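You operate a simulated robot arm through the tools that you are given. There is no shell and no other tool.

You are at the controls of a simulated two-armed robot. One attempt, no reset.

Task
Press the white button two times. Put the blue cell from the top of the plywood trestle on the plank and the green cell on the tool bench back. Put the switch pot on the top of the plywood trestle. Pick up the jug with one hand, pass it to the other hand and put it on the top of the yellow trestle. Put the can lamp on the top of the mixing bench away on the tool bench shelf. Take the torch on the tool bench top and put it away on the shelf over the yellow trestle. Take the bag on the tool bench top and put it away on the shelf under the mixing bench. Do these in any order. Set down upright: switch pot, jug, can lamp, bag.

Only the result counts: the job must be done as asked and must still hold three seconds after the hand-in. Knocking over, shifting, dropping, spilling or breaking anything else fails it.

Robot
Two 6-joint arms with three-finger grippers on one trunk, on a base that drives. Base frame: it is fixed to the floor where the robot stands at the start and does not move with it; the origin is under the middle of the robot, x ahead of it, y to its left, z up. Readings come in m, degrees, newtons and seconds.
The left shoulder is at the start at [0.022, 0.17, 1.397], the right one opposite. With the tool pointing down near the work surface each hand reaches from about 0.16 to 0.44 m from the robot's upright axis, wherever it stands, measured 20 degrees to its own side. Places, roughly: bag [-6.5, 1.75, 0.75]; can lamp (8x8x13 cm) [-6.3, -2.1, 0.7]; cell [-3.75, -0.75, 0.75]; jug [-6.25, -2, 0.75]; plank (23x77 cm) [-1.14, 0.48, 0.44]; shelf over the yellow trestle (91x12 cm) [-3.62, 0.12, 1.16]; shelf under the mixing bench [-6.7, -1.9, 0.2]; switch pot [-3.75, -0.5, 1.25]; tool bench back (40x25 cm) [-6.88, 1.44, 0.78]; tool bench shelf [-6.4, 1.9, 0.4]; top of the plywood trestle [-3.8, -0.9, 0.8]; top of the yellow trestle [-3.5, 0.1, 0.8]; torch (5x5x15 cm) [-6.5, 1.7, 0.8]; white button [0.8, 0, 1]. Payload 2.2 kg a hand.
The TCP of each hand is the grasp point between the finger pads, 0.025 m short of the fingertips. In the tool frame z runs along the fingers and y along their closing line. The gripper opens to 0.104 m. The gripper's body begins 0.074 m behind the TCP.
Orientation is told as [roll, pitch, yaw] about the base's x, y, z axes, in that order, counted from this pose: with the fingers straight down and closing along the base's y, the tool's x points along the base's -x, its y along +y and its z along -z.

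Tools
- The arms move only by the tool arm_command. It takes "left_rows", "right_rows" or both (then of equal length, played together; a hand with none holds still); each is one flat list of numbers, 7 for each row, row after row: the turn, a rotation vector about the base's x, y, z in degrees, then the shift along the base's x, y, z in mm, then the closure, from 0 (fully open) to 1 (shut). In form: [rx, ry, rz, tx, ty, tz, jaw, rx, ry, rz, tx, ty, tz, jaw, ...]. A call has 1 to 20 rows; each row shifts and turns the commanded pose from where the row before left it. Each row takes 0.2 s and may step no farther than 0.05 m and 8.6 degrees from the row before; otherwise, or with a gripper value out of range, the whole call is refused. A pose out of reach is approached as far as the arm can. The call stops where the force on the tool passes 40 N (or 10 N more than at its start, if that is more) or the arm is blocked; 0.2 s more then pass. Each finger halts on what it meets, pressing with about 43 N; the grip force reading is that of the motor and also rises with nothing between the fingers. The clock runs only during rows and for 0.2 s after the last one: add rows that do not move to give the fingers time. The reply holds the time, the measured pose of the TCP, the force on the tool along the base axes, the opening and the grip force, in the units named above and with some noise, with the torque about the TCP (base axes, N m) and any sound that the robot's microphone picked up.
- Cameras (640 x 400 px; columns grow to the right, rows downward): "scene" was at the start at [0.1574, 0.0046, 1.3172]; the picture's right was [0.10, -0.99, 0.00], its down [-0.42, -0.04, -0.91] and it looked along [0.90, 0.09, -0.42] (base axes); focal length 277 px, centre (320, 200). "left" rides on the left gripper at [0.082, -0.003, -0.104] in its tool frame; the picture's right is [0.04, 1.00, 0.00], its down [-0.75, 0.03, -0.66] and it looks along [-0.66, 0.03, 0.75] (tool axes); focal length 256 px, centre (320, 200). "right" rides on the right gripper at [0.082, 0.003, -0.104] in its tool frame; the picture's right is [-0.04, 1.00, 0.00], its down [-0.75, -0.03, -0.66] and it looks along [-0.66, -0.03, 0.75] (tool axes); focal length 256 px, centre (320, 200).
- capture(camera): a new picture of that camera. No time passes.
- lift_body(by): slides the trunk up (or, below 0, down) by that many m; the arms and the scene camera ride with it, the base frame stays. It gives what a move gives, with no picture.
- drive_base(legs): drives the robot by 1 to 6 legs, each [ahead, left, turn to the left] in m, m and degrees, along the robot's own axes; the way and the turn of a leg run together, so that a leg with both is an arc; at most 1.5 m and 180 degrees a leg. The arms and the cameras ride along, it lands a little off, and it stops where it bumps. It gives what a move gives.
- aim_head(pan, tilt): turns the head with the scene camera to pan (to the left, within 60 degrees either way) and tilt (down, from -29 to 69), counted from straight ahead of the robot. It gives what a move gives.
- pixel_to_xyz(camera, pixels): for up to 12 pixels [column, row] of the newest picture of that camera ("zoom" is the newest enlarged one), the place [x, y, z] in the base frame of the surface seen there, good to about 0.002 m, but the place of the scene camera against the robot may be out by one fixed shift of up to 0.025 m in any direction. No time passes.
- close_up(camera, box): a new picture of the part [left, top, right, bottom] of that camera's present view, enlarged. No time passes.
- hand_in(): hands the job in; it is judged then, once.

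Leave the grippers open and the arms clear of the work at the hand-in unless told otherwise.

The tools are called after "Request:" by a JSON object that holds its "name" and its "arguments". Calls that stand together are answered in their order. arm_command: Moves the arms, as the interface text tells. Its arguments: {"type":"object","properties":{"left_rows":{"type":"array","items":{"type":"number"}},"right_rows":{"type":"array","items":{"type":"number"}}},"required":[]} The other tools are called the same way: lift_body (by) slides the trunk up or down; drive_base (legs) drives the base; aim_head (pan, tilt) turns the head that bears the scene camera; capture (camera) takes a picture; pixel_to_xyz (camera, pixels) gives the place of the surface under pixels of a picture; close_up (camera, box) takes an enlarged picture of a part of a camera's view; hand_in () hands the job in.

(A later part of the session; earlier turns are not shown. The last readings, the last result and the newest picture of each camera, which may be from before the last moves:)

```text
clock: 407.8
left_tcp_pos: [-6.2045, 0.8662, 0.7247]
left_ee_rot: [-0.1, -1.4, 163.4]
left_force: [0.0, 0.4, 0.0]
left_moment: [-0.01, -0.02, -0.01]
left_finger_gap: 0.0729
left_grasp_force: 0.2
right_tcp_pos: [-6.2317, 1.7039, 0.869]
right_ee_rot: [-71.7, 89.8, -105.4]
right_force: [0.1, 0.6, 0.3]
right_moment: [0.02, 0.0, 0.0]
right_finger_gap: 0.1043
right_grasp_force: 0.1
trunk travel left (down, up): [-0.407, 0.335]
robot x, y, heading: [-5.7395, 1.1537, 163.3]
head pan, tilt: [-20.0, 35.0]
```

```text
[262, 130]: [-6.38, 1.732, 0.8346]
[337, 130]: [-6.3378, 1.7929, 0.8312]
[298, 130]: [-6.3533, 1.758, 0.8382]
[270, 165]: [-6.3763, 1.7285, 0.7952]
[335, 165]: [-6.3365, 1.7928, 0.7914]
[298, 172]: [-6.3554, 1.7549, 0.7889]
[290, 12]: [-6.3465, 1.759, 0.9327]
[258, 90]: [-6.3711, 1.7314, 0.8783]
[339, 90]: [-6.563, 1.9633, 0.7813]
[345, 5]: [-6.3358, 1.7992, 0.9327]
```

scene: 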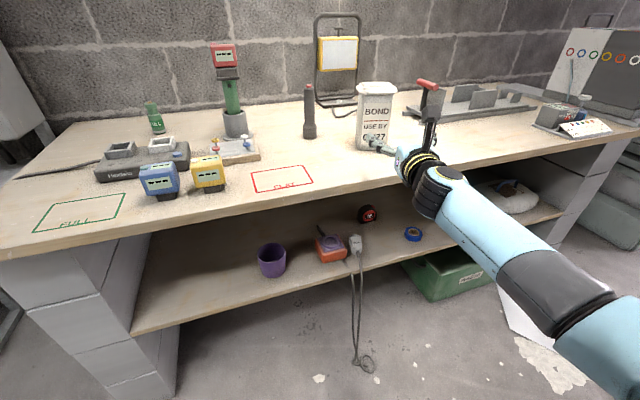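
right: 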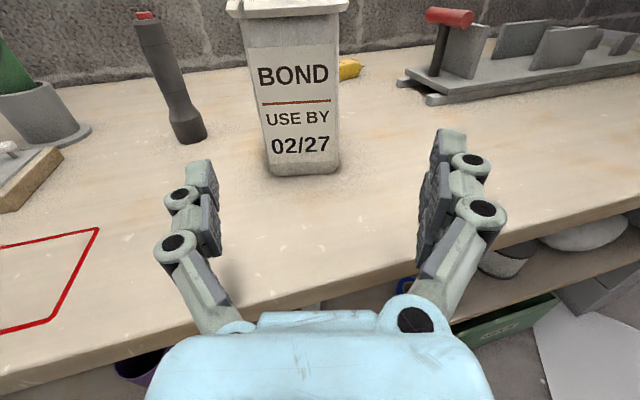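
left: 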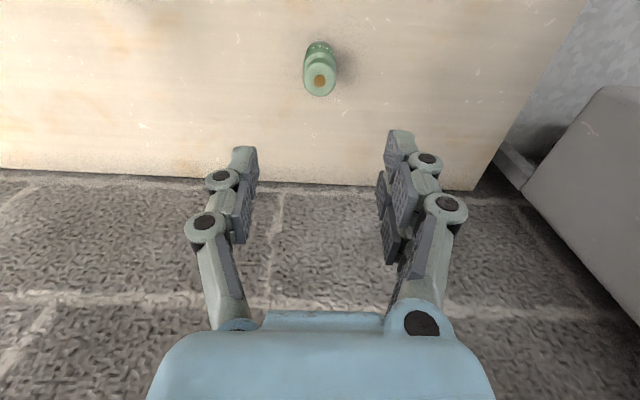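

Bag centre now [-6.3775,1.7757]. I drive ahead 0.098 m, leaving the last 65 mm for a straight arm move along the hand's direction.

Request:
{"name": "drive_base", "arguments": {"legs": [[0.098, -0.008, 0]]}}

Request:
{"name": "capture", "arguments": {"camera": "right"}}

Request:
{"name": "pixel_to_xyz", "arguments": {"camera": "right", "pixels": [[270, 90], [360, 90], [315, 90], [275, 130], [350, 130], [315, 140]]}}

```text
clock: 408.9
left_tcp_pos: [-6.2976, 0.9018, 0.7248]
left_ee_rot: [-0.2, -1.4, 163.3]
left_force: [0.4, -0.1, 0.0]
left_moment: [0.04, -0.03, 0.0]
left_finger_gap: 0.0727
left_grasp_force: 0.0
right_tcp_pos: [-6.3248, 1.7385, 0.8671]
right_ee_rot: [-44.2, 89.8, -77.7]
right_force: [-1.0, -0.2, -0.1]
right_moment: [0.0, 0.02, 0.0]
right_finger_gap: 0.1039
right_grasp_force: 0.0
trunk travel left (down, up): [-0.407, 0.335]
robot x, y, heading: [-5.8298, 1.1911, 163.3]
head pan, tilt: [-20.0, 35.0]
```

```text
taken
```

right: 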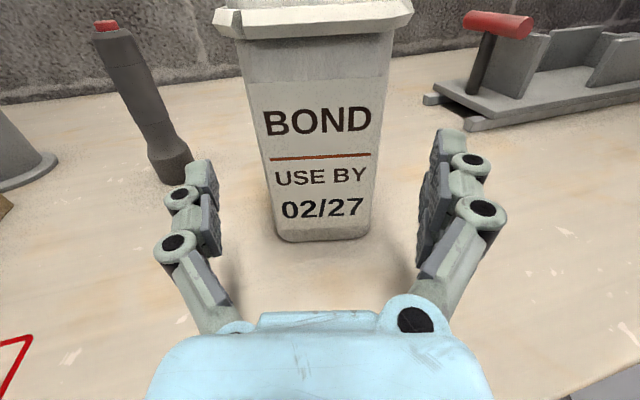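

```text
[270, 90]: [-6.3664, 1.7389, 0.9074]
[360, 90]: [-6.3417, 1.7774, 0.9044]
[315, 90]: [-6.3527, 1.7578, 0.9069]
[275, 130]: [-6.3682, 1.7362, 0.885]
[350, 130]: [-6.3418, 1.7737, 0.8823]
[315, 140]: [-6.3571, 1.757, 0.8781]
```

The bag is centred between the fingers (x≈318). I move straight in 64 mm.

Request:
{"name": "arm_command", "arguments": {"right_rows": [0, 0, 0, -17.5, 12.4, 0, 0, 0, 0, 0, -17.5, 12.4, 0, 0, 0, 0, 0, -17.5, 12.4, 0, 0, 0, 0, 0, 0, 0, 0, 0]}}

Request:
{"name": "capture", "arguments": {"camera": "right"}}

```text
clock: 409.9
left_tcp_pos: [-6.2971, 0.9017, 0.7244]
left_ee_rot: [-0.2, -1.4, 163.3]
left_force: [-0.1, -0.4, -0.2]
left_moment: [0.05, 0.01, -0.02]
left_finger_gap: 0.0726
left_grasp_force: 0.1
right_tcp_pos: [-6.3765, 1.7753, 0.8695]
right_ee_rot: [-61.9, 89.8, -95.5]
right_force: [0.4, -0.1, -0.7]
right_moment: [-0.02, -0.01, 0.0]
right_finger_gap: 0.104
right_grasp_force: 0.0
trunk travel left (down, up): [-0.407, 0.335]
robot x, y, heading: [-5.8315, 1.1888, 163.1]
head pan, tilt: [-20.0, 35.0]
```

```text
taken
```

right: 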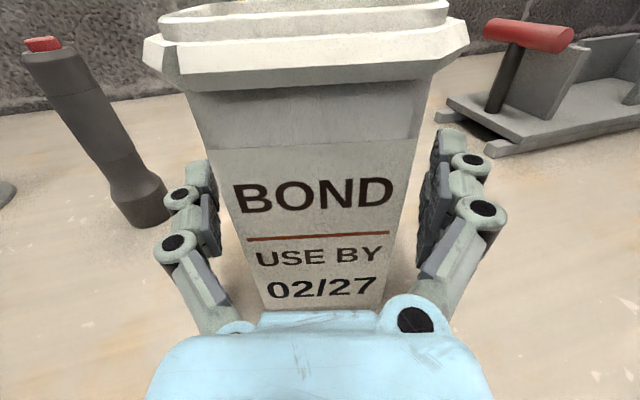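

Fingers straddle the bag evenly. I close.

Request:
{"name": "arm_command", "arguments": {"right_rows": [0, 0, 0, 0, 0, 0, 0.15, 0, 0, 0, 0, 0, 0, 0.25, 0, 0, 0, 0, 0, 0, 0.4, 0, 0, 0, 0, 0, 0, 1, 0, 0, 0, 0, 0, 0, 1]}}

Request:
{"name": "capture", "arguments": {"camera": "right"}}

```text
clock: 411.1
left_tcp_pos: [-6.2968, 0.9021, 0.7252]
left_ee_rot: [-0.2, -1.3, 163.4]
left_force: [-0.1, 0.5, 0.3]
left_moment: [0.0, 0.01, -0.02]
left_finger_gap: 0.0728
left_grasp_force: 0.0
right_tcp_pos: [-6.3776, 1.7743, 0.8684]
right_ee_rot: [-62.2, 89.8, -95.7]
right_force: [-2.3, -1.0, 0.5]
right_moment: [0.03, -0.06, 0.03]
right_finger_gap: 0.0909
right_grasp_force: 43.1
trunk travel left (down, up): [-0.407, 0.335]
robot x, y, heading: [-5.8309, 1.1895, 163.7]
head pan, tilt: [-20.0, 35.0]
```

```text
taken
```

right: 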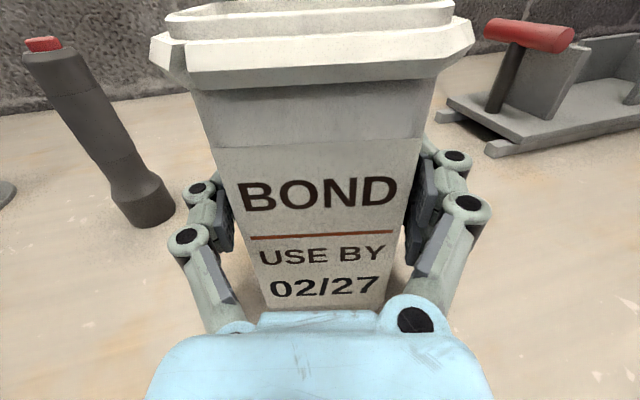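

Gripped at 0.091 m width. I lift 5 cm with the trunk and check.

Request:
{"name": "lift_body", "arguments": {"by": 0.05}}

Request:
{"name": "capture", "arguments": {"camera": "right"}}

Request:
{"name": "capture", "arguments": {"camera": "scene"}}

```text
clock: 412.0
left_tcp_pos: [-6.297, 0.902, 0.7746]
left_ee_rot: [-0.2, -1.5, 163.4]
left_force: [-1.0, 0.3, -0.1]
left_moment: [0.01, -0.02, 0.02]
left_finger_gap: 0.073
left_grasp_force: 0.1
right_tcp_pos: [-6.3781, 1.7767, 0.917]
right_ee_rot: [-40.5, 89.7, -74.1]
right_force: [-0.1, 0.4, -5.3]
right_moment: [0.0, 0.01, -0.01]
right_finger_gap: 0.0912
right_grasp_force: 43.2
trunk travel left (down, up): [-0.457, 0.285]
robot x, y, heading: [-5.829, 1.1899, 163.2]
head pan, tilt: [-20.0, 35.0]
```

```text
taken
```

right: 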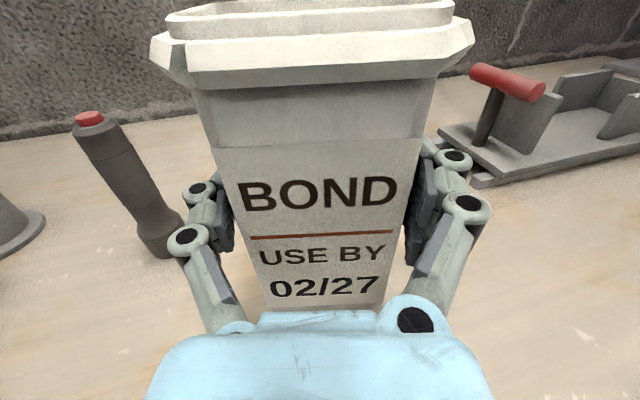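

```text
taken
```

scene: 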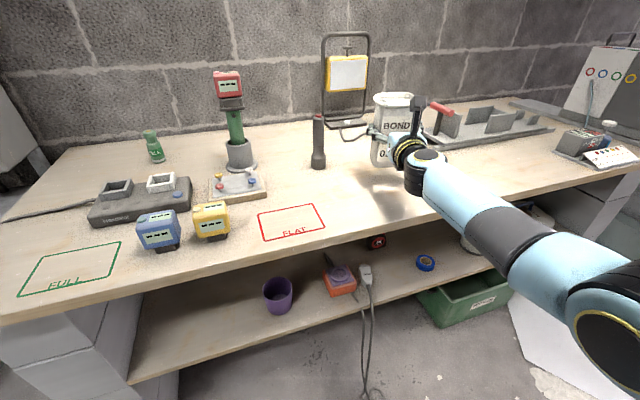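

The bag is lifted (≈5 N). I raise it more, back off 0.5 m, turn left 89° toward the mixing bench and drive over.

Request:
{"name": "lift_body", "arguments": {"by": 0.15}}

Request:
{"name": "drive_base", "arguments": {"legs": [[-0.5, 0, 0], [0, 0, 89], [1.1, -0.12, 0], [0.9, -0.1, 0]]}}

Request:
{"name": "aim_head", "arguments": {"pan": 0, "tilt": 30}}

Request:
{"name": "capture", "arguments": {"camera": "scene"}}

```text
clock: 413.8
left_tcp_pos: [-6.297, 0.9019, 0.9238]
left_ee_rot: [-0.2, -1.4, 163.4]
left_force: [-0.3, 0.4, 0.0]
left_moment: [-0.04, 0.02, -0.03]
left_finger_gap: 0.0728
left_grasp_force: 0.1
right_tcp_pos: [-6.3773, 1.7773, 1.0677]
right_ee_rot: [-45.3, 89.8, -78.9]
right_force: [0.5, 0.1, -4.3]
right_moment: [-0.05, 0.0, 0.01]
right_finger_gap: 0.091
right_grasp_force: 42.9
trunk travel left (down, up): [-0.607, 0.135]
robot x, y, heading: [-5.8332, 1.188, 163.4]
head pan, tilt: [-20.0, 35.0]
```

```text
clock: 430.0
left_tcp_pos: [-5.959, -1.2419, 0.9251]
left_ee_rot: [-0.2, -1.4, -109.4]
left_force: [-0.2, 0.6, 0.2]
left_moment: [0.01, 0.01, 0.0]
left_finger_gap: 0.0726
left_grasp_force: 0.1
right_tcp_pos: [-6.8369, -1.2774, 1.0679]
right_ee_rot: [-49.1, 89.8, 4.4]
right_force: [-0.1, -0.3, -5.3]
right_moment: [0.02, -0.01, -0.02]
right_finger_gap: 0.0899
right_grasp_force: 43.1
trunk travel left (down, up): [-0.607, 0.135]
robot x, y, heading: [-6.2199, -0.7633, -109.6]
head pan, tilt: [-20.0, 35.0]
```

```text
clock: 430.8
left_tcp_pos: [-5.9588, -1.2412, 0.9247]
left_ee_rot: [-0.2, -1.5, -109.5]
left_force: [0.3, 0.5, 0.1]
left_moment: [0.01, 0.01, 0.02]
left_finger_gap: 0.0729
left_grasp_force: 0.1
right_tcp_pos: [-6.8372, -1.277, 1.0681]
right_ee_rot: [-50.9, 89.7, 2.8]
right_force: [-0.3, 0.6, -5.3]
right_moment: [0.02, -0.01, 0.0]
right_finger_gap: 0.0898
right_grasp_force: 43.1
trunk travel left (down, up): [-0.607, 0.135]
robot x, y, heading: [-6.2263, -0.7587, -109.3]
head pan, tilt: [0.0, 30.0]
```

```text
taken
```

scene: 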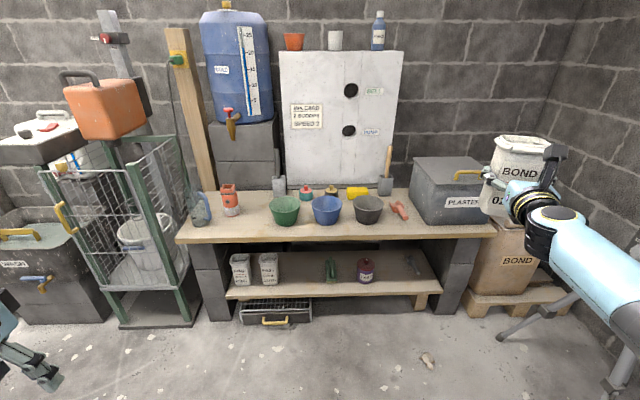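

The mixing bench is in full view, but the tripod is near my right arm. I pan right to see it.

Request:
{"name": "aim_head", "arguments": {"pan": -45, "tilt": 30}}

Request:
{"name": "capture", "arguments": {"camera": "scene"}}

Request:
{"name": "pixel_to_xyz", "arguments": {"camera": "scene", "pixels": [[320, 200], [300, 150], [330, 260], [280, 300], [380, 300], [320, 120], [350, 180], [250, 330]]}}

```text
clock: 432.0
left_tcp_pos: [-5.9599, -1.2417, 0.9251]
left_ee_rot: [-0.2, -1.4, -109.4]
left_force: [0.0, -0.9, -0.3]
left_moment: [-0.01, -0.05, -0.01]
left_finger_gap: 0.0729
left_grasp_force: 0.0
right_tcp_pos: [-6.837, -1.2773, 1.0689]
right_ee_rot: [-50.7, 89.8, 3.0]
right_force: [-0.3, 0.2, -4.5]
right_moment: [0.05, -0.02, 0.03]
right_finger_gap: 0.0897
right_grasp_force: 43.6
trunk travel left (down, up): [-0.607, 0.135]
robot x, y, heading: [-6.2217, -0.7597, -109.6]
head pan, tilt: [-45.0, 30.0]
```

```text
taken
```

scene: 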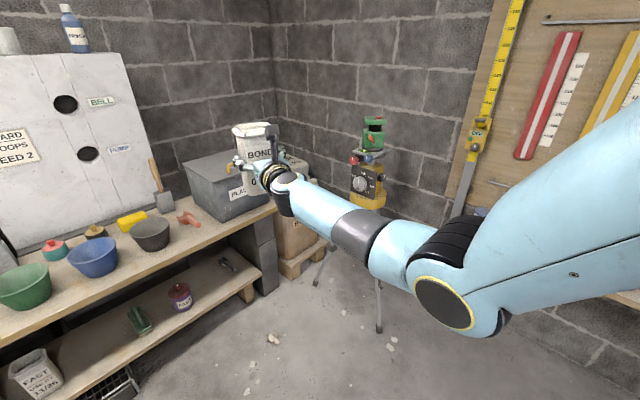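

```text
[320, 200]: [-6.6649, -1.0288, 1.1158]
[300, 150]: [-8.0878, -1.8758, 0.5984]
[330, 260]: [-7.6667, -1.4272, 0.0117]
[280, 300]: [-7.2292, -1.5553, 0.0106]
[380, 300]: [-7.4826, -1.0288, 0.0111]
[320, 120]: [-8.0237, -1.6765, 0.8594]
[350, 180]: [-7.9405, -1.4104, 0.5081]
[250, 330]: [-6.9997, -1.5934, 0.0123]
```

I measure the tripod's legs and head, and shelf/bench points in this view.

Request:
{"name": "pixel_to_xyz", "arguments": {"camera": "scene", "pixels": [[370, 130], [368, 185], [317, 283], [379, 328], [373, 200], [262, 290], [240, 270], [150, 300], [200, 265], [230, 270], [270, 212], [150, 260]]}}

Request:
{"name": "aim_head", "arguments": {"pan": 0, "tilt": 35}}

Request:
{"name": "close_up", "arguments": {"camera": "scene", "box": [170, 90, 500, 300]}}

```text
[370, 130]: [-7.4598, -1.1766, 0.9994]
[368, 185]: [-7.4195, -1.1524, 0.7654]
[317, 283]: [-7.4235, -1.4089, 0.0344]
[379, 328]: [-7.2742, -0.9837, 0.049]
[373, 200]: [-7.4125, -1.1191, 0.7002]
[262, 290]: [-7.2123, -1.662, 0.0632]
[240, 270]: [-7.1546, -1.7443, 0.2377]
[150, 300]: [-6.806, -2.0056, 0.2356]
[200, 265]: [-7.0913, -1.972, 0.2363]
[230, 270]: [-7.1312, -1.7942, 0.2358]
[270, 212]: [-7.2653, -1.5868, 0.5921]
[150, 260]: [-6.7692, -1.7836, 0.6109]
```

```text
clock: 433.1
left_tcp_pos: [-5.9581, -1.2424, 0.9255]
left_ee_rot: [-0.3, -1.3, -109.3]
left_force: [-0.3, -0.8, 0.4]
left_moment: [0.02, -0.01, 0.0]
left_finger_gap: 0.0729
left_grasp_force: 0.1
right_tcp_pos: [-6.8378, -1.278, 1.068]
right_ee_rot: [-51.9, 89.8, 1.8]
right_force: [0.1, 0.4, -3.8]
right_moment: [0.03, 0.03, 0.04]
right_finger_gap: 0.0897
right_grasp_force: 43.5
trunk travel left (down, up): [-0.607, 0.135]
robot x, y, heading: [-6.2229, -0.7651, -109.6]
head pan, tilt: [0.0, 35.0]
```

```text
1.90 times, centred on (335, 195) of scene
```

zoom: 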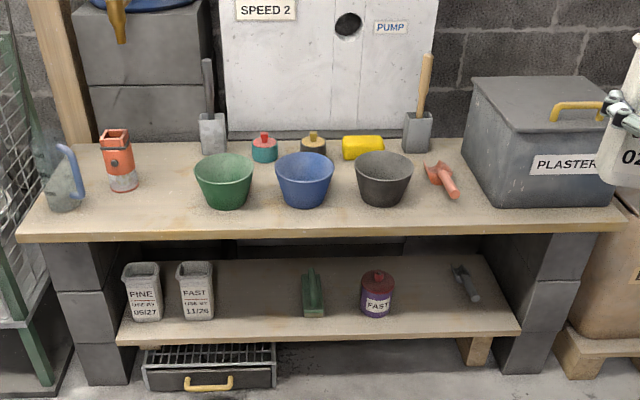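

Bench top z≈0.60, lower shelf z≈0.225. The jug (blue handle) is at zoom (60,185), the orange can lamp at (118,165). The shelf has a gap between the FAST bag and the green brush. I measure.

Request:
{"name": "pixel_to_xyz", "arguments": {"camera": "zoom", "pixels": [[214, 315], [303, 315], [258, 335], [258, 290], [258, 270], [420, 290], [420, 335], [20, 240], [600, 228], [300, 240], [120, 375], [197, 315]]}}

Request:
{"name": "pixel_to_xyz", "arguments": {"camera": "zoom", "pixels": [[118, 180], [118, 135], [60, 195], [60, 170], [75, 170], [105, 185], [132, 185], [395, 300], [450, 290], [140, 380], [275, 385], [300, 310]]}}

```text
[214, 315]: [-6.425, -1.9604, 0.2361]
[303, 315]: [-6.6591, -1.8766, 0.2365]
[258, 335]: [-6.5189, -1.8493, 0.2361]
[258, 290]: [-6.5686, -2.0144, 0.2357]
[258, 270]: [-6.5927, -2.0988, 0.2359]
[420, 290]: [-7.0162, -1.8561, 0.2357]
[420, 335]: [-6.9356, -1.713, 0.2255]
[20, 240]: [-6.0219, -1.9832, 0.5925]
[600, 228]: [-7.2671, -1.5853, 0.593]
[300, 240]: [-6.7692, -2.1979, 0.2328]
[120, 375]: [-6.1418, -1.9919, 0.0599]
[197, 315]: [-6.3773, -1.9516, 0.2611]
```

```text
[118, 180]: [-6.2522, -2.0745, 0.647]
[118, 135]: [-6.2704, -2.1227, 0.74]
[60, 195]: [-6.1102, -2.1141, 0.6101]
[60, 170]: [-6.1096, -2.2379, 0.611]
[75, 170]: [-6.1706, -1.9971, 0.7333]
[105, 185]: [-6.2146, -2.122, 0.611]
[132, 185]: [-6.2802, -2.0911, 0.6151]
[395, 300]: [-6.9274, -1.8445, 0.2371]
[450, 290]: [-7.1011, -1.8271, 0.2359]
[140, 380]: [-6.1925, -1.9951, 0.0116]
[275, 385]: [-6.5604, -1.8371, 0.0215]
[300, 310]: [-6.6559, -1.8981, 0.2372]
```

Target spot on the shelf ≈[-6.543,-1.921], in a 25 cm gap. I bring the right hand in and lower it relative to the trunk (yaw +17° to square with the robot), and tuck the left hand in front of the body.

Request:
{"name": "arm_command", "arguments": {"right_rows": [0, 0, 8.5, 31, 19, -25, 1, 0, 0, 8.5, 31, 19, -25, 1, 0, 0, 0, 31, 19, -25, 1, 0, 0, 0, 31, 19, -25, 1, 0, 0, 0, 31, 19, -25, 1, 0, 0, 0, 31, 19, -25, 1], "left_rows": [0, 0, 0, -27.5, 18.3, -10, 0.3, 0, 0, 0, -27.5, 18.3, -10, 0.3, 0, 0, 0, -27.5, 18.3, -10, 0.3, 0, 0, 0, -27.5, 18.3, -10, 0.3, 0, 0, 0, -27.5, 18.3, -10, 0.3, 0, 0, 0, 0, 0, 0, 0.3]}}

Request:
{"name": "capture", "arguments": {"camera": "scene"}}

```text
clock: 434.5
left_tcp_pos: [-6.0955, -1.1482, 0.8741]
left_ee_rot: [-0.2, -1.5, -109.4]
left_force: [1.0, -0.2, 0.0]
left_moment: [0.0, 0.02, 0.0]
left_finger_gap: 0.0728
left_grasp_force: 0.0
right_tcp_pos: [-6.6435, -1.1619, 0.9381]
right_ee_rot: [-7.0, 89.6, 60.1]
right_force: [0.9, -0.1, -4.1]
right_moment: [0.05, -0.04, -0.05]
right_finger_gap: 0.0898
right_grasp_force: 43.1
right hand out of reach, approached as far as the arm can: row 2
trunk travel left (down, up): [-0.607, 0.135]
robot x, y, heading: [-6.2198, -0.7634, -109.4]
head pan, tilt: [0.0, 35.0]
```

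```text
taken
```

scene: 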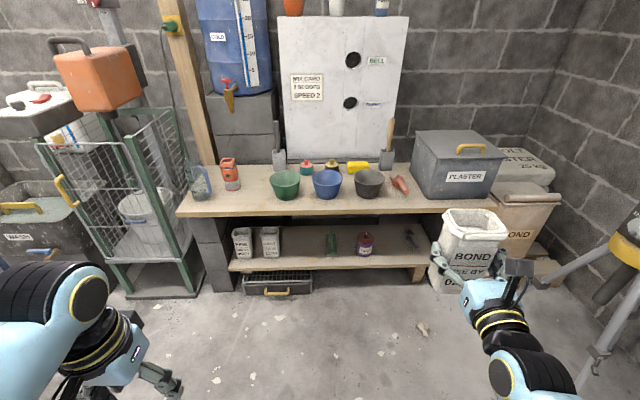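

I check a few stones on the floor along the path before driving.

Request:
{"name": "pixel_to_xyz", "arguments": {"camera": "scene", "pixels": [[423, 328], [376, 371], [335, 316], [217, 350], [222, 363], [260, 345], [215, 382], [165, 372], [190, 285], [120, 290]]}}

```text
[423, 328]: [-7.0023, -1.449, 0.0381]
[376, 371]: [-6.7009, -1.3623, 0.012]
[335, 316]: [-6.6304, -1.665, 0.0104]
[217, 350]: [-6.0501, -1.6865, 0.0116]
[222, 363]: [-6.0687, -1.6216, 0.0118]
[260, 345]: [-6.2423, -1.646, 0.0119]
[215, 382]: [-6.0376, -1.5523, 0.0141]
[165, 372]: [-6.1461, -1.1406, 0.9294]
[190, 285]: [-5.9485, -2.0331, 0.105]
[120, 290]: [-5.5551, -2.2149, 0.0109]
```

Only flat flecks along my path. I turn square, shift left 0.31 m and move ahead 0.38 m, then lower the trunk.

Request:
{"name": "drive_base", "arguments": {"legs": [[0, 0, 1.6], [0, 0.314, 0], [0.36, 0, 0]]}}

Request:
{"name": "lift_body", "arguments": {"by": -0.4}}

Request:
{"name": "capture", "arguments": {"camera": "right"}}

Request:
{"name": "capture", "arguments": {"camera": "scene"}}

```text
clock: 438.8
left_tcp_pos: [-5.8979, -1.5793, 0.8734]
left_ee_rot: [-0.2, -1.4, -107.9]
left_force: [0.2, -0.9, 0.1]
left_moment: [0.01, -0.02, -0.03]
left_finger_gap: 0.0729
left_grasp_force: 0.1
right_tcp_pos: [-6.4445, -1.6075, 0.9358]
right_ee_rot: [-10.4, 89.4, 58.2]
right_force: [-0.2, -0.8, -4.0]
right_moment: [-0.02, 0.04, 0.01]
right_finger_gap: 0.0893
right_grasp_force: 43.2
trunk travel left (down, up): [-0.607, 0.135]
robot x, y, heading: [-6.0308, -1.1961, -107.8]
head pan, tilt: [0.0, 35.0]
```

```text
clock: 442.7
left_tcp_pos: [-5.8976, -1.5797, 0.474]
left_ee_rot: [-0.2, -1.5, -108.0]
left_force: [-0.7, 0.0, -0.1]
left_moment: [-0.02, -0.01, -0.01]
left_finger_gap: 0.0729
left_grasp_force: 0.0
right_tcp_pos: [-6.4456, -1.6058, 0.5356]
right_ee_rot: [-11.9, 89.4, 56.7]
right_force: [-0.2, 0.3, -5.2]
right_moment: [0.03, 0.02, -0.01]
right_finger_gap: 0.0896
right_grasp_force: 43.1
trunk travel left (down, up): [-0.207, 0.535]
robot x, y, heading: [-6.0342, -1.1993, -108.2]
head pan, tilt: [0.0, 35.0]
```

```text
taken
```

right: 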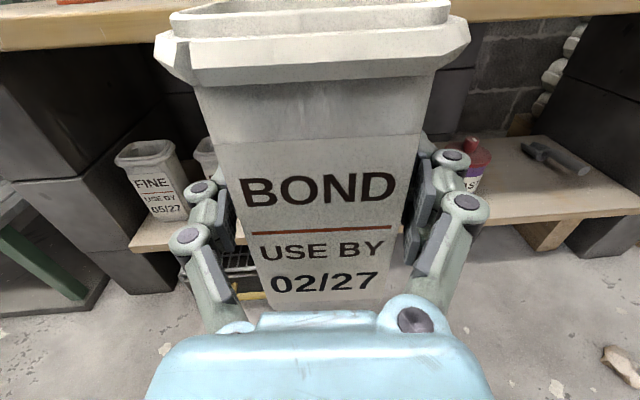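

```text
taken
```

scene: 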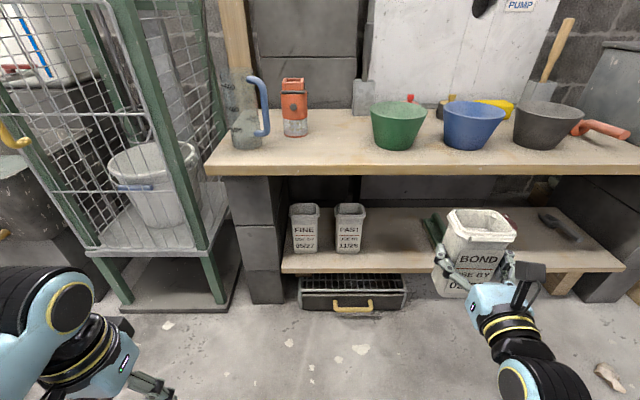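

I lower the trunk the remaining 0.2 m, then check the gap with both cameras.

Request:
{"name": "lift_body", "arguments": {"by": -0.2}}

Request:
{"name": "capture", "arguments": {"camera": "right"}}

Request:
{"name": "capture", "arguments": {"camera": "scene"}}

Request:
{"name": "pixel_to_xyz", "arguments": {"camera": "right", "pixels": [[540, 190], [560, 150], [150, 200], [475, 170], [170, 170], [200, 160]]}}

```text
clock: 444.8
left_tcp_pos: [-5.8973, -1.5786, 0.2739]
left_ee_rot: [-0.2, -1.5, -107.9]
left_force: [-0.8, 0.8, -0.4]
left_moment: [-0.01, 0.02, -0.02]
left_finger_gap: 0.0727
left_grasp_force: 0.0
right_tcp_pos: [-6.4453, -1.6067, 0.3358]
right_ee_rot: [-12.1, 89.3, 56.5]
right_force: [-0.3, 0.7, -5.0]
right_moment: [0.05, -0.02, 0.01]
right_finger_gap: 0.0893
right_grasp_force: 43.2
trunk travel left (down, up): [-0.007, 0.735]
robot x, y, heading: [-6.0355, -1.1957, -107.9]
head pan, tilt: [0.0, 35.0]
```

```text
taken
```

right: 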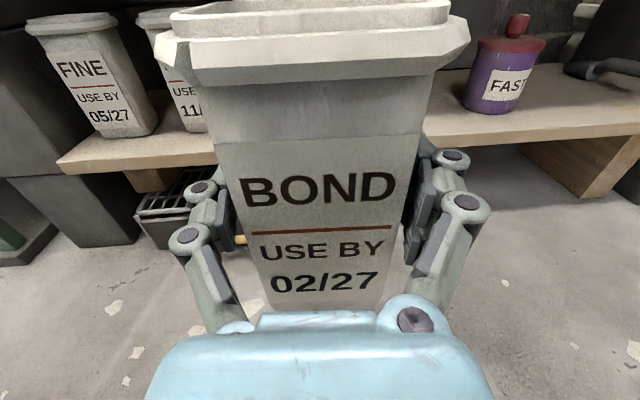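

```text
taken
```

scene: 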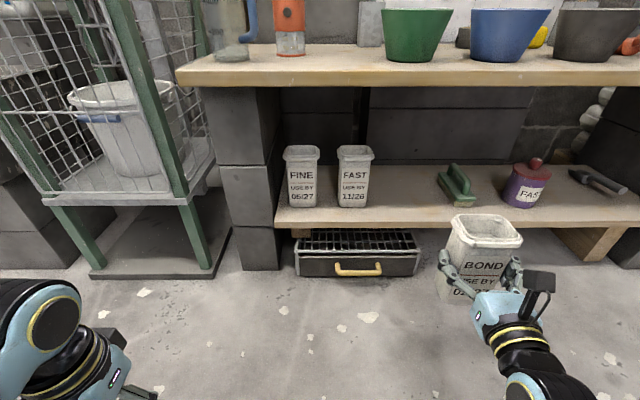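

```text
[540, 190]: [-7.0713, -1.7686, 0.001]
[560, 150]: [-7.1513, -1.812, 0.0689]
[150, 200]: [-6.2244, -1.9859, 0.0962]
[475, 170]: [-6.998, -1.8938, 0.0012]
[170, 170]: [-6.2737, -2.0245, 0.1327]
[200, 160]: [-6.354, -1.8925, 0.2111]
```

The bag bottom (≈0.247) is 2 cm above the shelf level. I measure the shelf surface with the wrist camera to be sure.

Request:
{"name": "pixel_to_xyz", "arguments": {"camera": "right", "pixels": [[455, 120], [550, 110], [600, 115], [110, 150], [190, 140], [170, 130], [490, 105], [500, 90]]}}

```text
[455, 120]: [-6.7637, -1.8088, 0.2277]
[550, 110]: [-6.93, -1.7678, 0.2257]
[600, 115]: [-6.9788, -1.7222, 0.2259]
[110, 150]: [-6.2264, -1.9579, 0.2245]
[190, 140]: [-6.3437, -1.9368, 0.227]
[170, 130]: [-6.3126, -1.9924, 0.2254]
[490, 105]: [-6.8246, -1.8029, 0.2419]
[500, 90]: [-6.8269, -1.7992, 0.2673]
```

Shelf z = 0.226. I drive ahead 0.2 m and look before going fully in.

Request:
{"name": "drive_base", "arguments": {"legs": [[0.2, 0, 0]]}}

Request:
{"name": "capture", "arguments": {"camera": "scene"}}

Request:
{"name": "capture", "arguments": {"camera": "right"}}

```text
clock: 446.4
left_tcp_pos: [-5.9596, -1.7717, 0.2731]
left_ee_rot: [-0.2, -1.4, -107.8]
left_force: [-0.2, 0.1, 0.6]
left_moment: [0.01, -0.01, 0.01]
left_finger_gap: 0.0728
left_grasp_force: 0.0
right_tcp_pos: [-6.5084, -1.7988, 0.3356]
right_ee_rot: [-10.8, 89.4, 57.7]
right_force: [-0.8, 1.0, -4.4]
right_moment: [0.01, 0.0, -0.01]
right_finger_gap: 0.0893
right_grasp_force: 43.1
trunk travel left (down, up): [-0.007, 0.735]
robot x, y, heading: [-6.0976, -1.3886, -107.8]
head pan, tilt: [0.0, 35.0]
```

```text
taken
```

scene: 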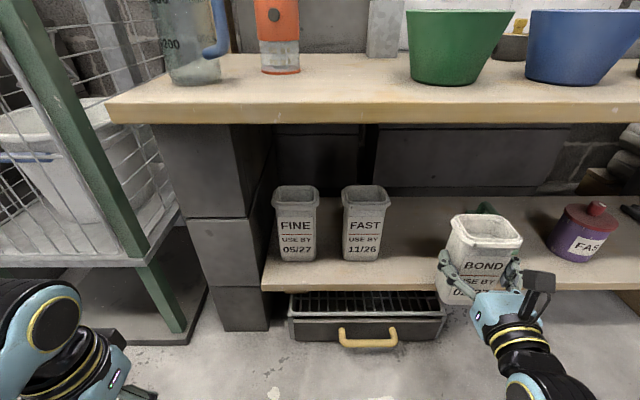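

```text
taken
```

right: 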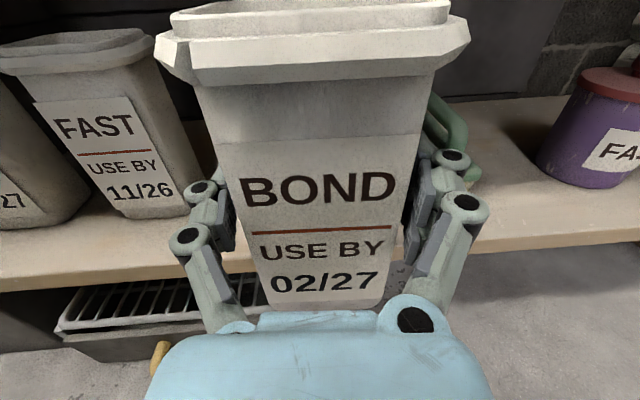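

The green brush is just beyond, on the right. I measure it and the FAST bag with the right camera for clearance.

Request:
{"name": "close_up", "arguments": {"camera": "right", "box": [400, 60, 560, 200]}}

Request:
{"name": "pixel_to_xyz", "arguments": {"camera": "right", "pixels": [[445, 110], [460, 130], [470, 175], [463, 150], [440, 130], [185, 170], [180, 120], [200, 190], [190, 205], [470, 185]]}}

```text
2.86 times, centred on (480, 130) of right
```

zoom: 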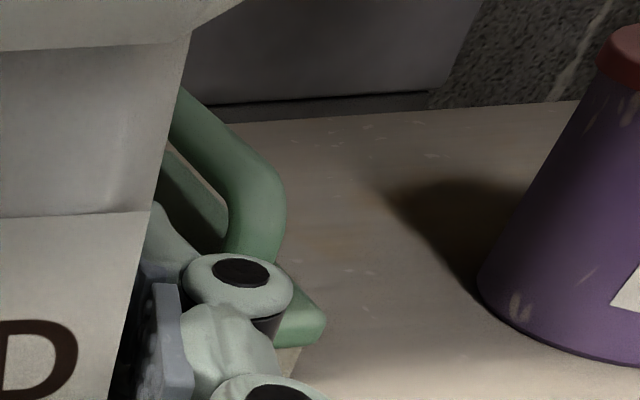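

```text
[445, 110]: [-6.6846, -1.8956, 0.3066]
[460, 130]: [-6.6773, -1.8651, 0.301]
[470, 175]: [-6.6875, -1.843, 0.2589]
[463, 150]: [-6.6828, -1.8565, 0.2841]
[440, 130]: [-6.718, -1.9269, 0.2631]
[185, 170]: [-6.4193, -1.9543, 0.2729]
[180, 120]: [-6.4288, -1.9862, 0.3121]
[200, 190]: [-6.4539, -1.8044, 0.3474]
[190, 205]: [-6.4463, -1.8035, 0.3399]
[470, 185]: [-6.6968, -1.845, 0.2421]
```

Clearances are ~6–7 cm on both sides. I drive the remaining 0.13 m.

Request:
{"name": "drive_base", "arguments": {"legs": [[0.13, 0, 0]]}}

Request:
{"name": "arm_command", "arguments": {"right_rows": [0, 0, 0, 0, 0, -8, 1, 0, 0, 0, 0, 0, -6, 1, 0, 0, 0, 0, 0, -2, 1]}}

Request:
{"name": "capture", "arguments": {"camera": "scene"}}

```text
clock: 447.7
left_tcp_pos: [-5.9997, -1.8932, 0.2739]
left_ee_rot: [-0.2, -1.4, -107.8]
left_force: [-0.2, 0.2, 0.5]
left_moment: [-0.02, 0.01, -0.01]
left_finger_gap: 0.0729
left_grasp_force: 0.1
right_tcp_pos: [-6.5476, -1.922, 0.3355]
right_ee_rot: [-10.2, 89.4, 58.3]
right_force: [0.5, -0.2, -4.9]
right_moment: [0.04, -0.03, 0.0]
right_finger_gap: 0.0891
right_grasp_force: 42.9
trunk travel left (down, up): [-0.007, 0.735]
robot x, y, heading: [-6.1377, -1.5078, -108.1]
head pan, tilt: [0.0, 35.0]
```

```text
clock: 448.5
left_tcp_pos: [-5.9986, -1.8933, 0.273]
left_ee_rot: [-0.2, -1.4, -107.9]
left_force: [0.5, 0.7, 0.3]
left_moment: [0.0, -0.03, -0.01]
left_finger_gap: 0.073
left_grasp_force: 0.1
right_tcp_pos: [-6.5478, -1.9208, 0.3181]
right_ee_rot: [-10.6, 89.4, 58.0]
right_force: [-0.7, -0.4, -3.2]
right_moment: [0.01, 0.0, -0.02]
right_finger_gap: 0.0894
right_grasp_force: 43.5
trunk travel left (down, up): [-0.007, 0.735]
robot x, y, heading: [-6.1315, -1.5094, -108.0]
head pan, tilt: [0.0, 35.0]
```

```text
taken
```

scene: 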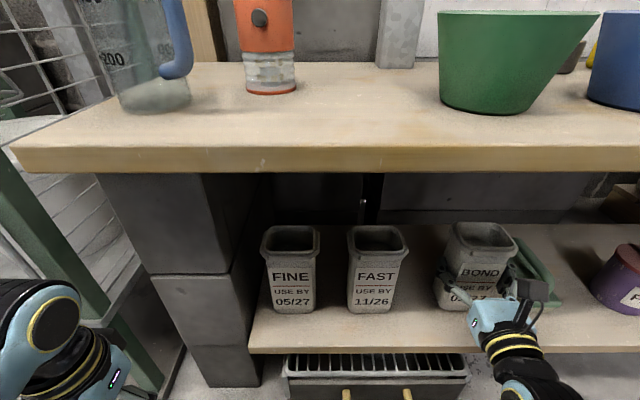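

Near contact (weight reading dropping). Two more small steps down.

Request:
{"name": "arm_command", "arguments": {"right_rows": [0, 0, 0, 0, 0, -2, 1, 0, 0, 0, 0, 0, -1.5, 1]}}

Request:
{"name": "arm_command", "arguments": {"right_rows": [0, 0, 0, 0, 0, -1.5, 1]}}

```text
clock: 449.1
left_tcp_pos: [-5.9993, -1.8928, 0.2724]
left_ee_rot: [-0.1, -1.4, -107.9]
left_force: [-0.8, 0.4, 0.2]
left_moment: [0.01, -0.03, 0.0]
left_finger_gap: 0.0727
left_grasp_force: 0.1
right_tcp_pos: [-6.5482, -1.9201, 0.3153]
right_ee_rot: [-7.1, 89.3, 61.5]
right_force: [-0.1, -0.1, -4.5]
right_moment: [0.06, 0.0, -0.02]
right_finger_gap: 0.0893
right_grasp_force: 42.9
trunk travel left (down, up): [-0.007, 0.735]
robot x, y, heading: [-6.1381, -1.5092, -108.1]
head pan, tilt: [0.0, 35.0]
```

```text
clock: 449.5
left_tcp_pos: [-5.999, -1.8937, 0.2731]
left_ee_rot: [-0.2, -1.4, -107.9]
left_force: [-0.7, -0.2, 0.1]
left_moment: [-0.02, 0.03, 0.0]
left_finger_gap: 0.0728
left_grasp_force: 0.1
right_tcp_pos: [-6.5476, -1.9219, 0.3149]
right_ee_rot: [-3.6, 89.5, 64.9]
right_force: [0.9, 0.9, -1.8]
right_moment: [0.05, 0.11, -0.05]
right_finger_gap: 0.0894
right_grasp_force: 43.2
trunk travel left (down, up): [-0.007, 0.735]
robot x, y, heading: [-6.1375, -1.5109, -108.2]
head pan, tilt: [0.0, 35.0]
```

Request:
{"name": "arm_command", "arguments": {"right_rows": [0, 0, 0, 0, 0, -1.5, 1]}}

```text
clock: 449.9
left_tcp_pos: [-5.999, -1.8934, 0.2737]
left_ee_rot: [-0.2, -1.4, -107.9]
left_force: [0.8, 0.0, -0.2]
left_moment: [0.01, -0.01, -0.02]
left_finger_gap: 0.0726
left_grasp_force: 0.1
right_tcp_pos: [-6.5483, -1.9213, 0.3138]
right_ee_rot: [-0.4, 89.4, 68.1]
right_force: [-0.8, 3.7, 4.3]
right_moment: [0.05, 0.34, -0.14]
right_finger_gap: 0.0892
right_grasp_force: 43.2
trunk travel left (down, up): [-0.007, 0.735]
robot x, y, heading: [-6.1322, -1.5114, -108.0]
head pan, tilt: [0.0, 35.0]
```

Contact felt. I open fully but gently, then check the clearances before withdrawing.

Request:
{"name": "arm_command", "arguments": {"right_rows": [0, 0, 0, 0, 0, 1, 0.5, 0, 0, 0, 0, 0, 0, 0.14, 0, 0, 0, 0, 0, 0, 0.1, 0, 0, 0, 0, 0, 0, 0.05, 0, 0, 0, 0, 0, 0, 0, 0, 0, 0, 0, 0, 0, 0]}}

Request:
{"name": "capture", "arguments": {"camera": "right"}}

```text
clock: 451.3
left_tcp_pos: [-5.9999, -1.8916, 0.2729]
left_ee_rot: [-0.2, -1.4, -107.9]
left_force: [0.3, 0.3, -0.4]
left_moment: [0.02, 0.0, -0.01]
left_finger_gap: 0.0727
left_grasp_force: 0.0
right_tcp_pos: [-6.5473, -1.9206, 0.3155]
right_ee_rot: [-4.8, 89.3, 63.7]
right_force: [-0.2, 0.3, 0.4]
right_moment: [0.03, 0.03, 0.02]
right_finger_gap: 0.1042
right_grasp_force: 0.0
trunk travel left (down, up): [-0.007, 0.735]
robot x, y, heading: [-6.1386, -1.5094, -108.1]
head pan, tilt: [0.0, 35.0]
```

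```text
taken
```

right: 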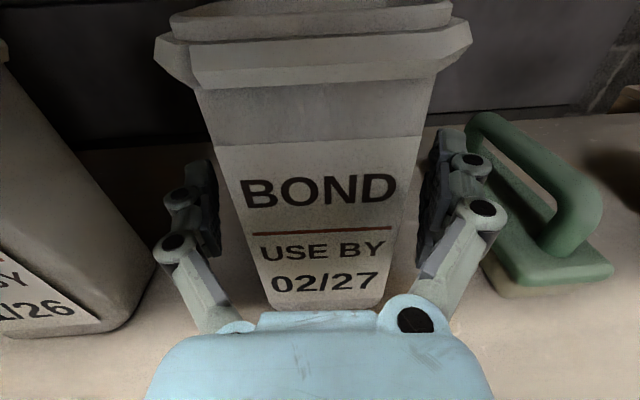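

The bag stands upright with even gaps. I withdraw the hand straight back along its axis, 12 cm.

Request:
{"name": "arm_command", "arguments": {"right_rows": [0, 0, 0, 7.3, 18.6, 0, 0, 0, 0, 0, 7.3, 18.6, 0, 0, 0, 0, 0, 11, 27.9, 0, 0, 0, 0, 0, 11, 27.9, 0, 0]}}

Request:
{"name": "capture", "arguments": {"camera": "right"}}

```text
clock: 452.3
left_tcp_pos: [-5.9981, -1.8933, 0.2733]
left_ee_rot: [-0.2, -1.5, -108.0]
left_force: [-0.5, -0.3, -0.4]
left_moment: [0.03, 0.04, -0.06]
left_finger_gap: 0.0724
left_grasp_force: 0.1
right_tcp_pos: [-6.5145, -1.8296, 0.3173]
right_ee_rot: [29.5, 89.2, 97.4]
right_force: [0.2, -0.1, -0.2]
right_moment: [0.01, -0.02, 0.0]
right_finger_gap: 0.1043
right_grasp_force: 0.0
right hand out of reach, approached as far as the arm can: row 4
trunk travel left (down, up): [-0.007, 0.735]
robot x, y, heading: [-6.1391, -1.5107, -108.0]
head pan, tilt: [0.0, 35.0]
```

```text
taken
```

right: 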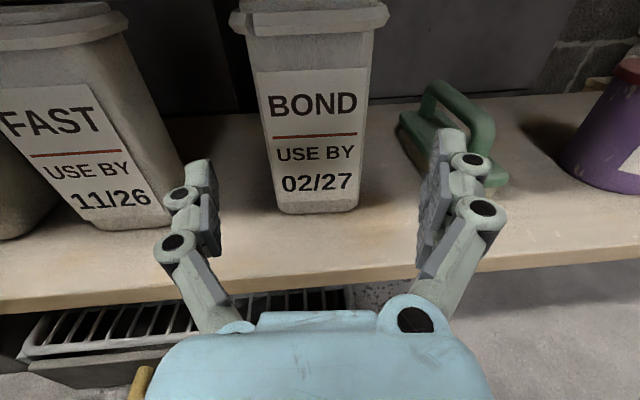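

The bag is in place. I back off 0.35 m, raise the trunk, and zoom on the can lamp and jug.

Request:
{"name": "drive_base", "arguments": {"legs": [[-0.35, 0, 0]]}}

Request:
{"name": "lift_body", "arguments": {"by": 0.35}}

Request:
{"name": "aim_head", "arguments": {"pan": 0, "tilt": 30}}

Request:
{"name": "capture", "arguments": {"camera": "scene"}}

Request:
{"name": "close_up", "arguments": {"camera": "scene", "box": [180, 100, 400, 240]}}

```text
clock: 454.6
left_tcp_pos: [-5.8915, -1.5556, 0.2721]
left_ee_rot: [-0.3, -1.3, -108.0]
left_force: [0.1, 0.4, 0.4]
left_moment: [0.03, -0.02, 0.0]
left_finger_gap: 0.073
left_grasp_force: 0.1
right_tcp_pos: [-6.406, -1.4929, 0.3176]
right_ee_rot: [28.0, 89.1, 95.5]
right_force: [-0.8, 0.3, 0.2]
right_moment: [0.0, 0.02, 0.04]
right_finger_gap: 0.104
right_grasp_force: 0.0
trunk travel left (down, up): [-0.007, 0.735]
robot x, y, heading: [-6.0298, -1.1709, -108.1]
head pan, tilt: [0.0, 35.0]
```

```text
clock: 458.0
left_tcp_pos: [-5.8903, -1.5561, 0.6242]
left_ee_rot: [-0.2, -1.4, -108.2]
left_force: [0.1, 0.8, -0.8]
left_moment: [-0.02, -0.01, -0.02]
left_finger_gap: 0.073
left_grasp_force: 0.0
right_tcp_pos: [-6.4065, -1.4921, 0.6674]
right_ee_rot: [27.1, 89.0, 94.7]
right_force: [-0.7, 0.4, -0.1]
right_moment: [0.01, 0.0, 0.03]
right_finger_gap: 0.1038
right_grasp_force: 0.0
trunk travel left (down, up): [-0.357, 0.385]
robot x, y, heading: [-6.0267, -1.1718, -107.8]
head pan, tilt: [0.0, 35.0]
```

```text
clock: 458.7
left_tcp_pos: [-5.892, -1.5555, 0.6241]
left_ee_rot: [-0.2, -1.4, -108.1]
left_force: [0.5, 0.2, -0.2]
left_moment: [0.02, -0.01, 0.0]
left_finger_gap: 0.0725
left_grasp_force: 0.0
right_tcp_pos: [-6.4052, -1.4918, 0.6684]
right_ee_rot: [28.1, 89.1, 95.8]
right_force: [0.8, 0.2, 0.0]
right_moment: [0.01, 0.0, 0.05]
right_finger_gap: 0.1042
right_grasp_force: 0.0
trunk travel left (down, up): [-0.357, 0.385]
robot x, y, heading: [-6.0249, -1.1736, -108.2]
head pan, tilt: [0.0, 30.0]
```

```text
taken
```

scene: 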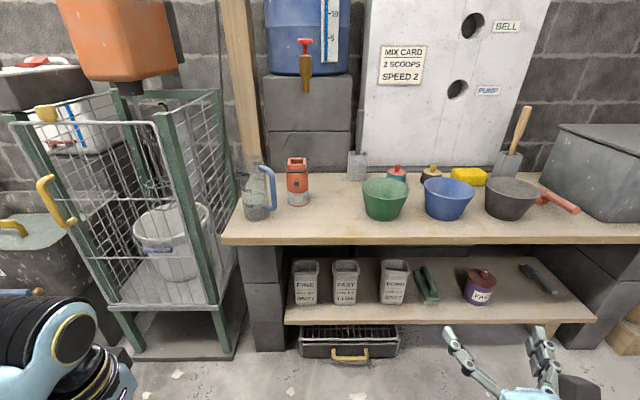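

```text
2.86 times, centred on (290, 170) of scene
```

zoom: 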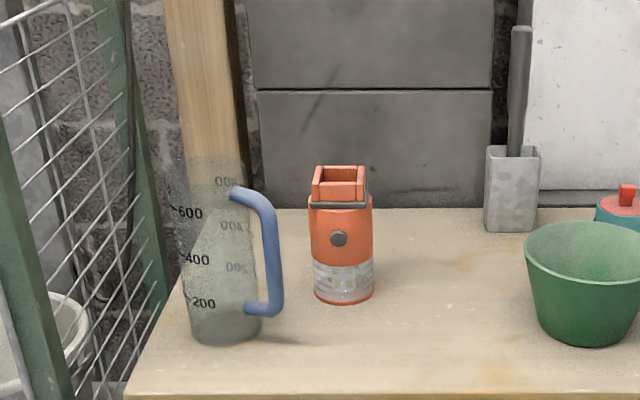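

The jug is a clear measuring jug with a blue handle on its right, next to the lamp. Plan: left hand takes the jug first (from above), then the right takes the lamp. I measure the jug's shape.

Request:
{"name": "pixel_to_xyz", "arguments": {"camera": "zoom", "pixels": [[225, 335], [192, 330], [262, 325], [225, 300], [225, 240], [230, 190], [270, 250], [240, 192], [262, 310], [340, 300], [340, 180], [205, 165]]}}

Request:
{"name": "close_up", "arguments": {"camera": "scene", "box": [225, 140, 325, 230]}}

```text
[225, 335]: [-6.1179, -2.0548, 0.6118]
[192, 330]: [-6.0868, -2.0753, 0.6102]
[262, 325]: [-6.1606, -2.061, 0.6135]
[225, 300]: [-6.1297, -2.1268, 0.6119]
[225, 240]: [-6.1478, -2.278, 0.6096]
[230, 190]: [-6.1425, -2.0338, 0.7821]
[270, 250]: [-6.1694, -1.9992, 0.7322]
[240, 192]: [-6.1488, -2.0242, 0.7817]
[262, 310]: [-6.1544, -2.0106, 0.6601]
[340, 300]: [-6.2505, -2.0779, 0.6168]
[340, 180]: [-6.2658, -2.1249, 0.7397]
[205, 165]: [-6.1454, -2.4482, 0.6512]
```

```text
4.44 times, centred on (275, 185) of scene
```

zoom: 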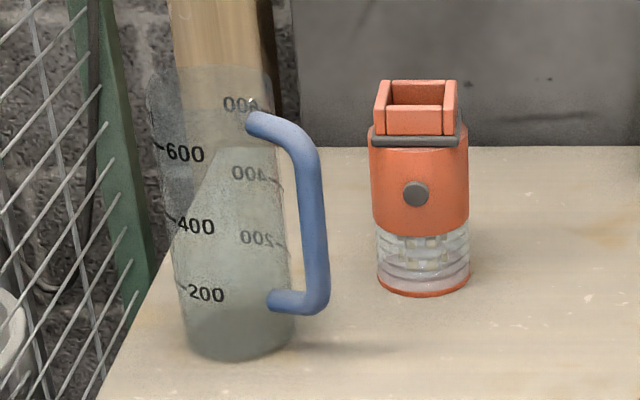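

The jug is ~86 mm wide, axis ≈[-6.121,-2.072], its handle pointing right-front. I'll grip it from above, fingers across the handle's direction. I raise the right hand out of the way, turn the left hand +52° and extend it.

Request:
{"name": "arm_command", "arguments": {"right_rows": [0, 0, 0, -8, -24, 38, 0.2, 0, 0, 0, -8, -24, 38, 0.2, 0, 0, 0, -8, -24, 38, 0.2, 0, 0, 0, -8, -24, 38, 0.2, 0, 0, 0, 0, 0, 0, 0.2, 0, 0, 0, 0, 0, 0, 0.2, 0, 0, 0, 0, 0, 0, 0.2], "left_rows": [0, 0, 7.4, -9.4, -19.5, 20, 0, 0, 0, 7.4, -9.4, -19.5, 20, 0, 0, 0, 7.4, -9.4, -19.5, 20, 0, 0, 0, 7.4, -9.4, -19.5, 20, 0, 0, 0, 7.4, -9.4, -19.5, 20, 0, 0, 0, 7.4, -9.4, -19.5, 20, 0, 0, 0, 7.4, -9.4, -19.5, 20, 0]}}

Request:
{"name": "lift_body", "arguments": {"by": 0.12}}

Request:
{"name": "drive_base", "arguments": {"legs": [[0, -0.05, 0], [0.3, 0, 0]]}}

Request:
{"name": "capture", "arguments": {"camera": "left"}}

Request:
{"name": "capture", "arguments": {"camera": "scene"}}

```text
clock: 460.3
left_tcp_pos: [-5.9598, -1.6979, 0.7468]
left_ee_rot: [-0.3, -1.5, -56.1]
left_force: [-0.6, -0.7, -0.5]
left_moment: [-0.01, 0.03, -0.02]
left_finger_gap: 0.1042
left_grasp_force: 0.1
left hand out of reach, approached as far as the arm can: row 6, 7
right_tcp_pos: [-6.4365, -1.5828, 0.8126]
right_ee_rot: [30.3, 89.2, 97.5]
right_force: [0.0, -0.1, -0.5]
right_moment: [-0.02, -0.02, -0.04]
right_finger_gap: 0.0833
right_grasp_force: 0.1
right hand out of reach, approached as far as the arm can: row 4
trunk travel left (down, up): [-0.357, 0.385]
robot x, y, heading: [-6.025, -1.1721, -108.4]
head pan, tilt: [0.0, 30.0]
```

```text
clock: 461.8
left_tcp_pos: [-5.9606, -1.6981, 0.8681]
left_ee_rot: [-0.1, -1.4, -56.3]
left_force: [0.1, -0.6, -0.6]
left_moment: [0.01, -0.03, 0.02]
left_finger_gap: 0.1041
left_grasp_force: 0.1
right_tcp_pos: [-6.4375, -1.581, 0.9309]
right_ee_rot: [26.8, 89.0, 94.3]
right_force: [0.3, 0.3, 1.0]
right_moment: [0.01, -0.03, 0.0]
right_finger_gap: 0.0833
right_grasp_force: 0.0
trunk travel left (down, up): [-0.477, 0.265]
robot x, y, heading: [-6.0268, -1.1718, -108.4]
head pan, tilt: [0.0, 30.0]
```

```text
clock: 464.4
left_tcp_pos: [-6.1012, -1.969, 0.8684]
left_ee_rot: [-0.1, -1.5, -56.2]
left_force: [-0.3, -1.1, -0.5]
left_moment: [0.02, 0.01, 0.0]
left_finger_gap: 0.1041
left_grasp_force: 0.0
right_tcp_pos: [-6.5801, -1.851, 0.9317]
right_ee_rot: [26.7, 89.0, 94.1]
right_force: [0.1, -0.3, -0.6]
right_moment: [-0.01, 0.0, -0.02]
right_finger_gap: 0.0832
right_grasp_force: 0.0
trunk travel left (down, up): [-0.477, 0.265]
robot x, y, heading: [-6.1672, -1.4427, -108.4]
head pan, tilt: [0.0, 30.0]
```

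```text
taken
```

left: 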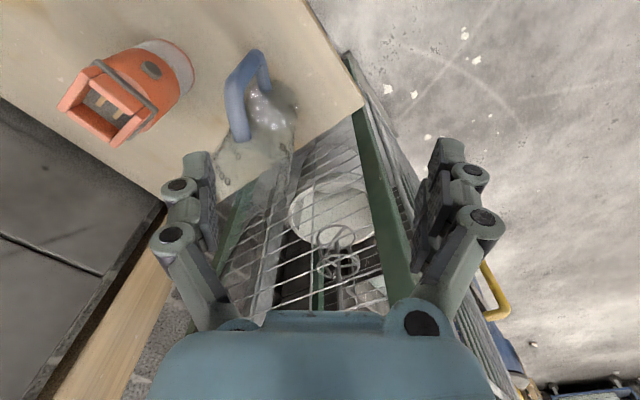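

```text
taken
```

scene: 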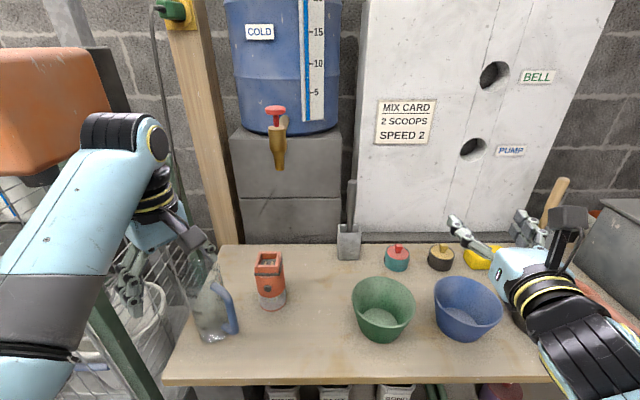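

I zoom on the jug in the left wrist view.

Request:
{"name": "close_up", "arguments": {"camera": "left", "box": [190, 20, 350, 200]}}

Request:
{"name": "pixel_to_xyz", "arguments": {"camera": "left", "pixels": [[255, 60], [238, 90], [238, 120], [265, 75], [240, 135], [290, 100], [245, 150], [215, 165], [280, 140], [265, 105]]}}

```text
2.22 times, centred on (270, 110) of left
```

zoom: 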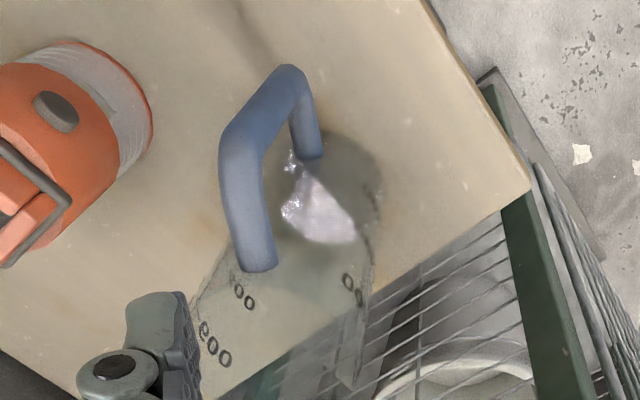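

```text
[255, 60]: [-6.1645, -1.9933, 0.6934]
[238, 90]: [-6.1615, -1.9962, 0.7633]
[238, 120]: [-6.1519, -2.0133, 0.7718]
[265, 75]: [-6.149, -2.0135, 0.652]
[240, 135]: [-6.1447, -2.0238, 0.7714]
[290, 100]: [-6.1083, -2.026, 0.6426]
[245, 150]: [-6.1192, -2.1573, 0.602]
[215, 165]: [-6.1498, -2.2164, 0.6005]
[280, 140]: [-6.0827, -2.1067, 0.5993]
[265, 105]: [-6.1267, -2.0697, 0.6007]
```

Jug axis ≈[-6.119,-2.067]. I zoom in the scene view to find its rim height.

Request:
{"name": "close_up", "arguments": {"camera": "scene", "box": [150, 220, 310, 360]}}

```text
2.86 times, centred on (230, 290) of scene
```

zoom: 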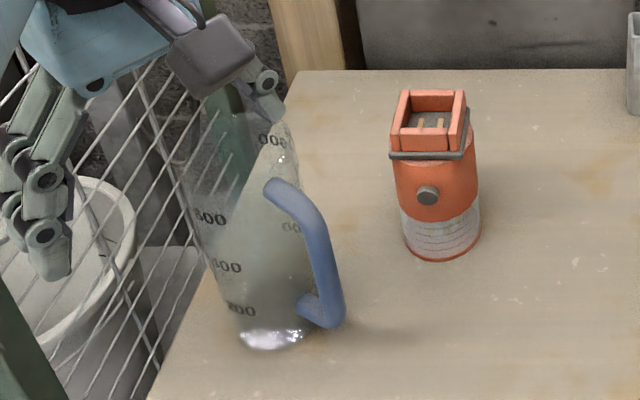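

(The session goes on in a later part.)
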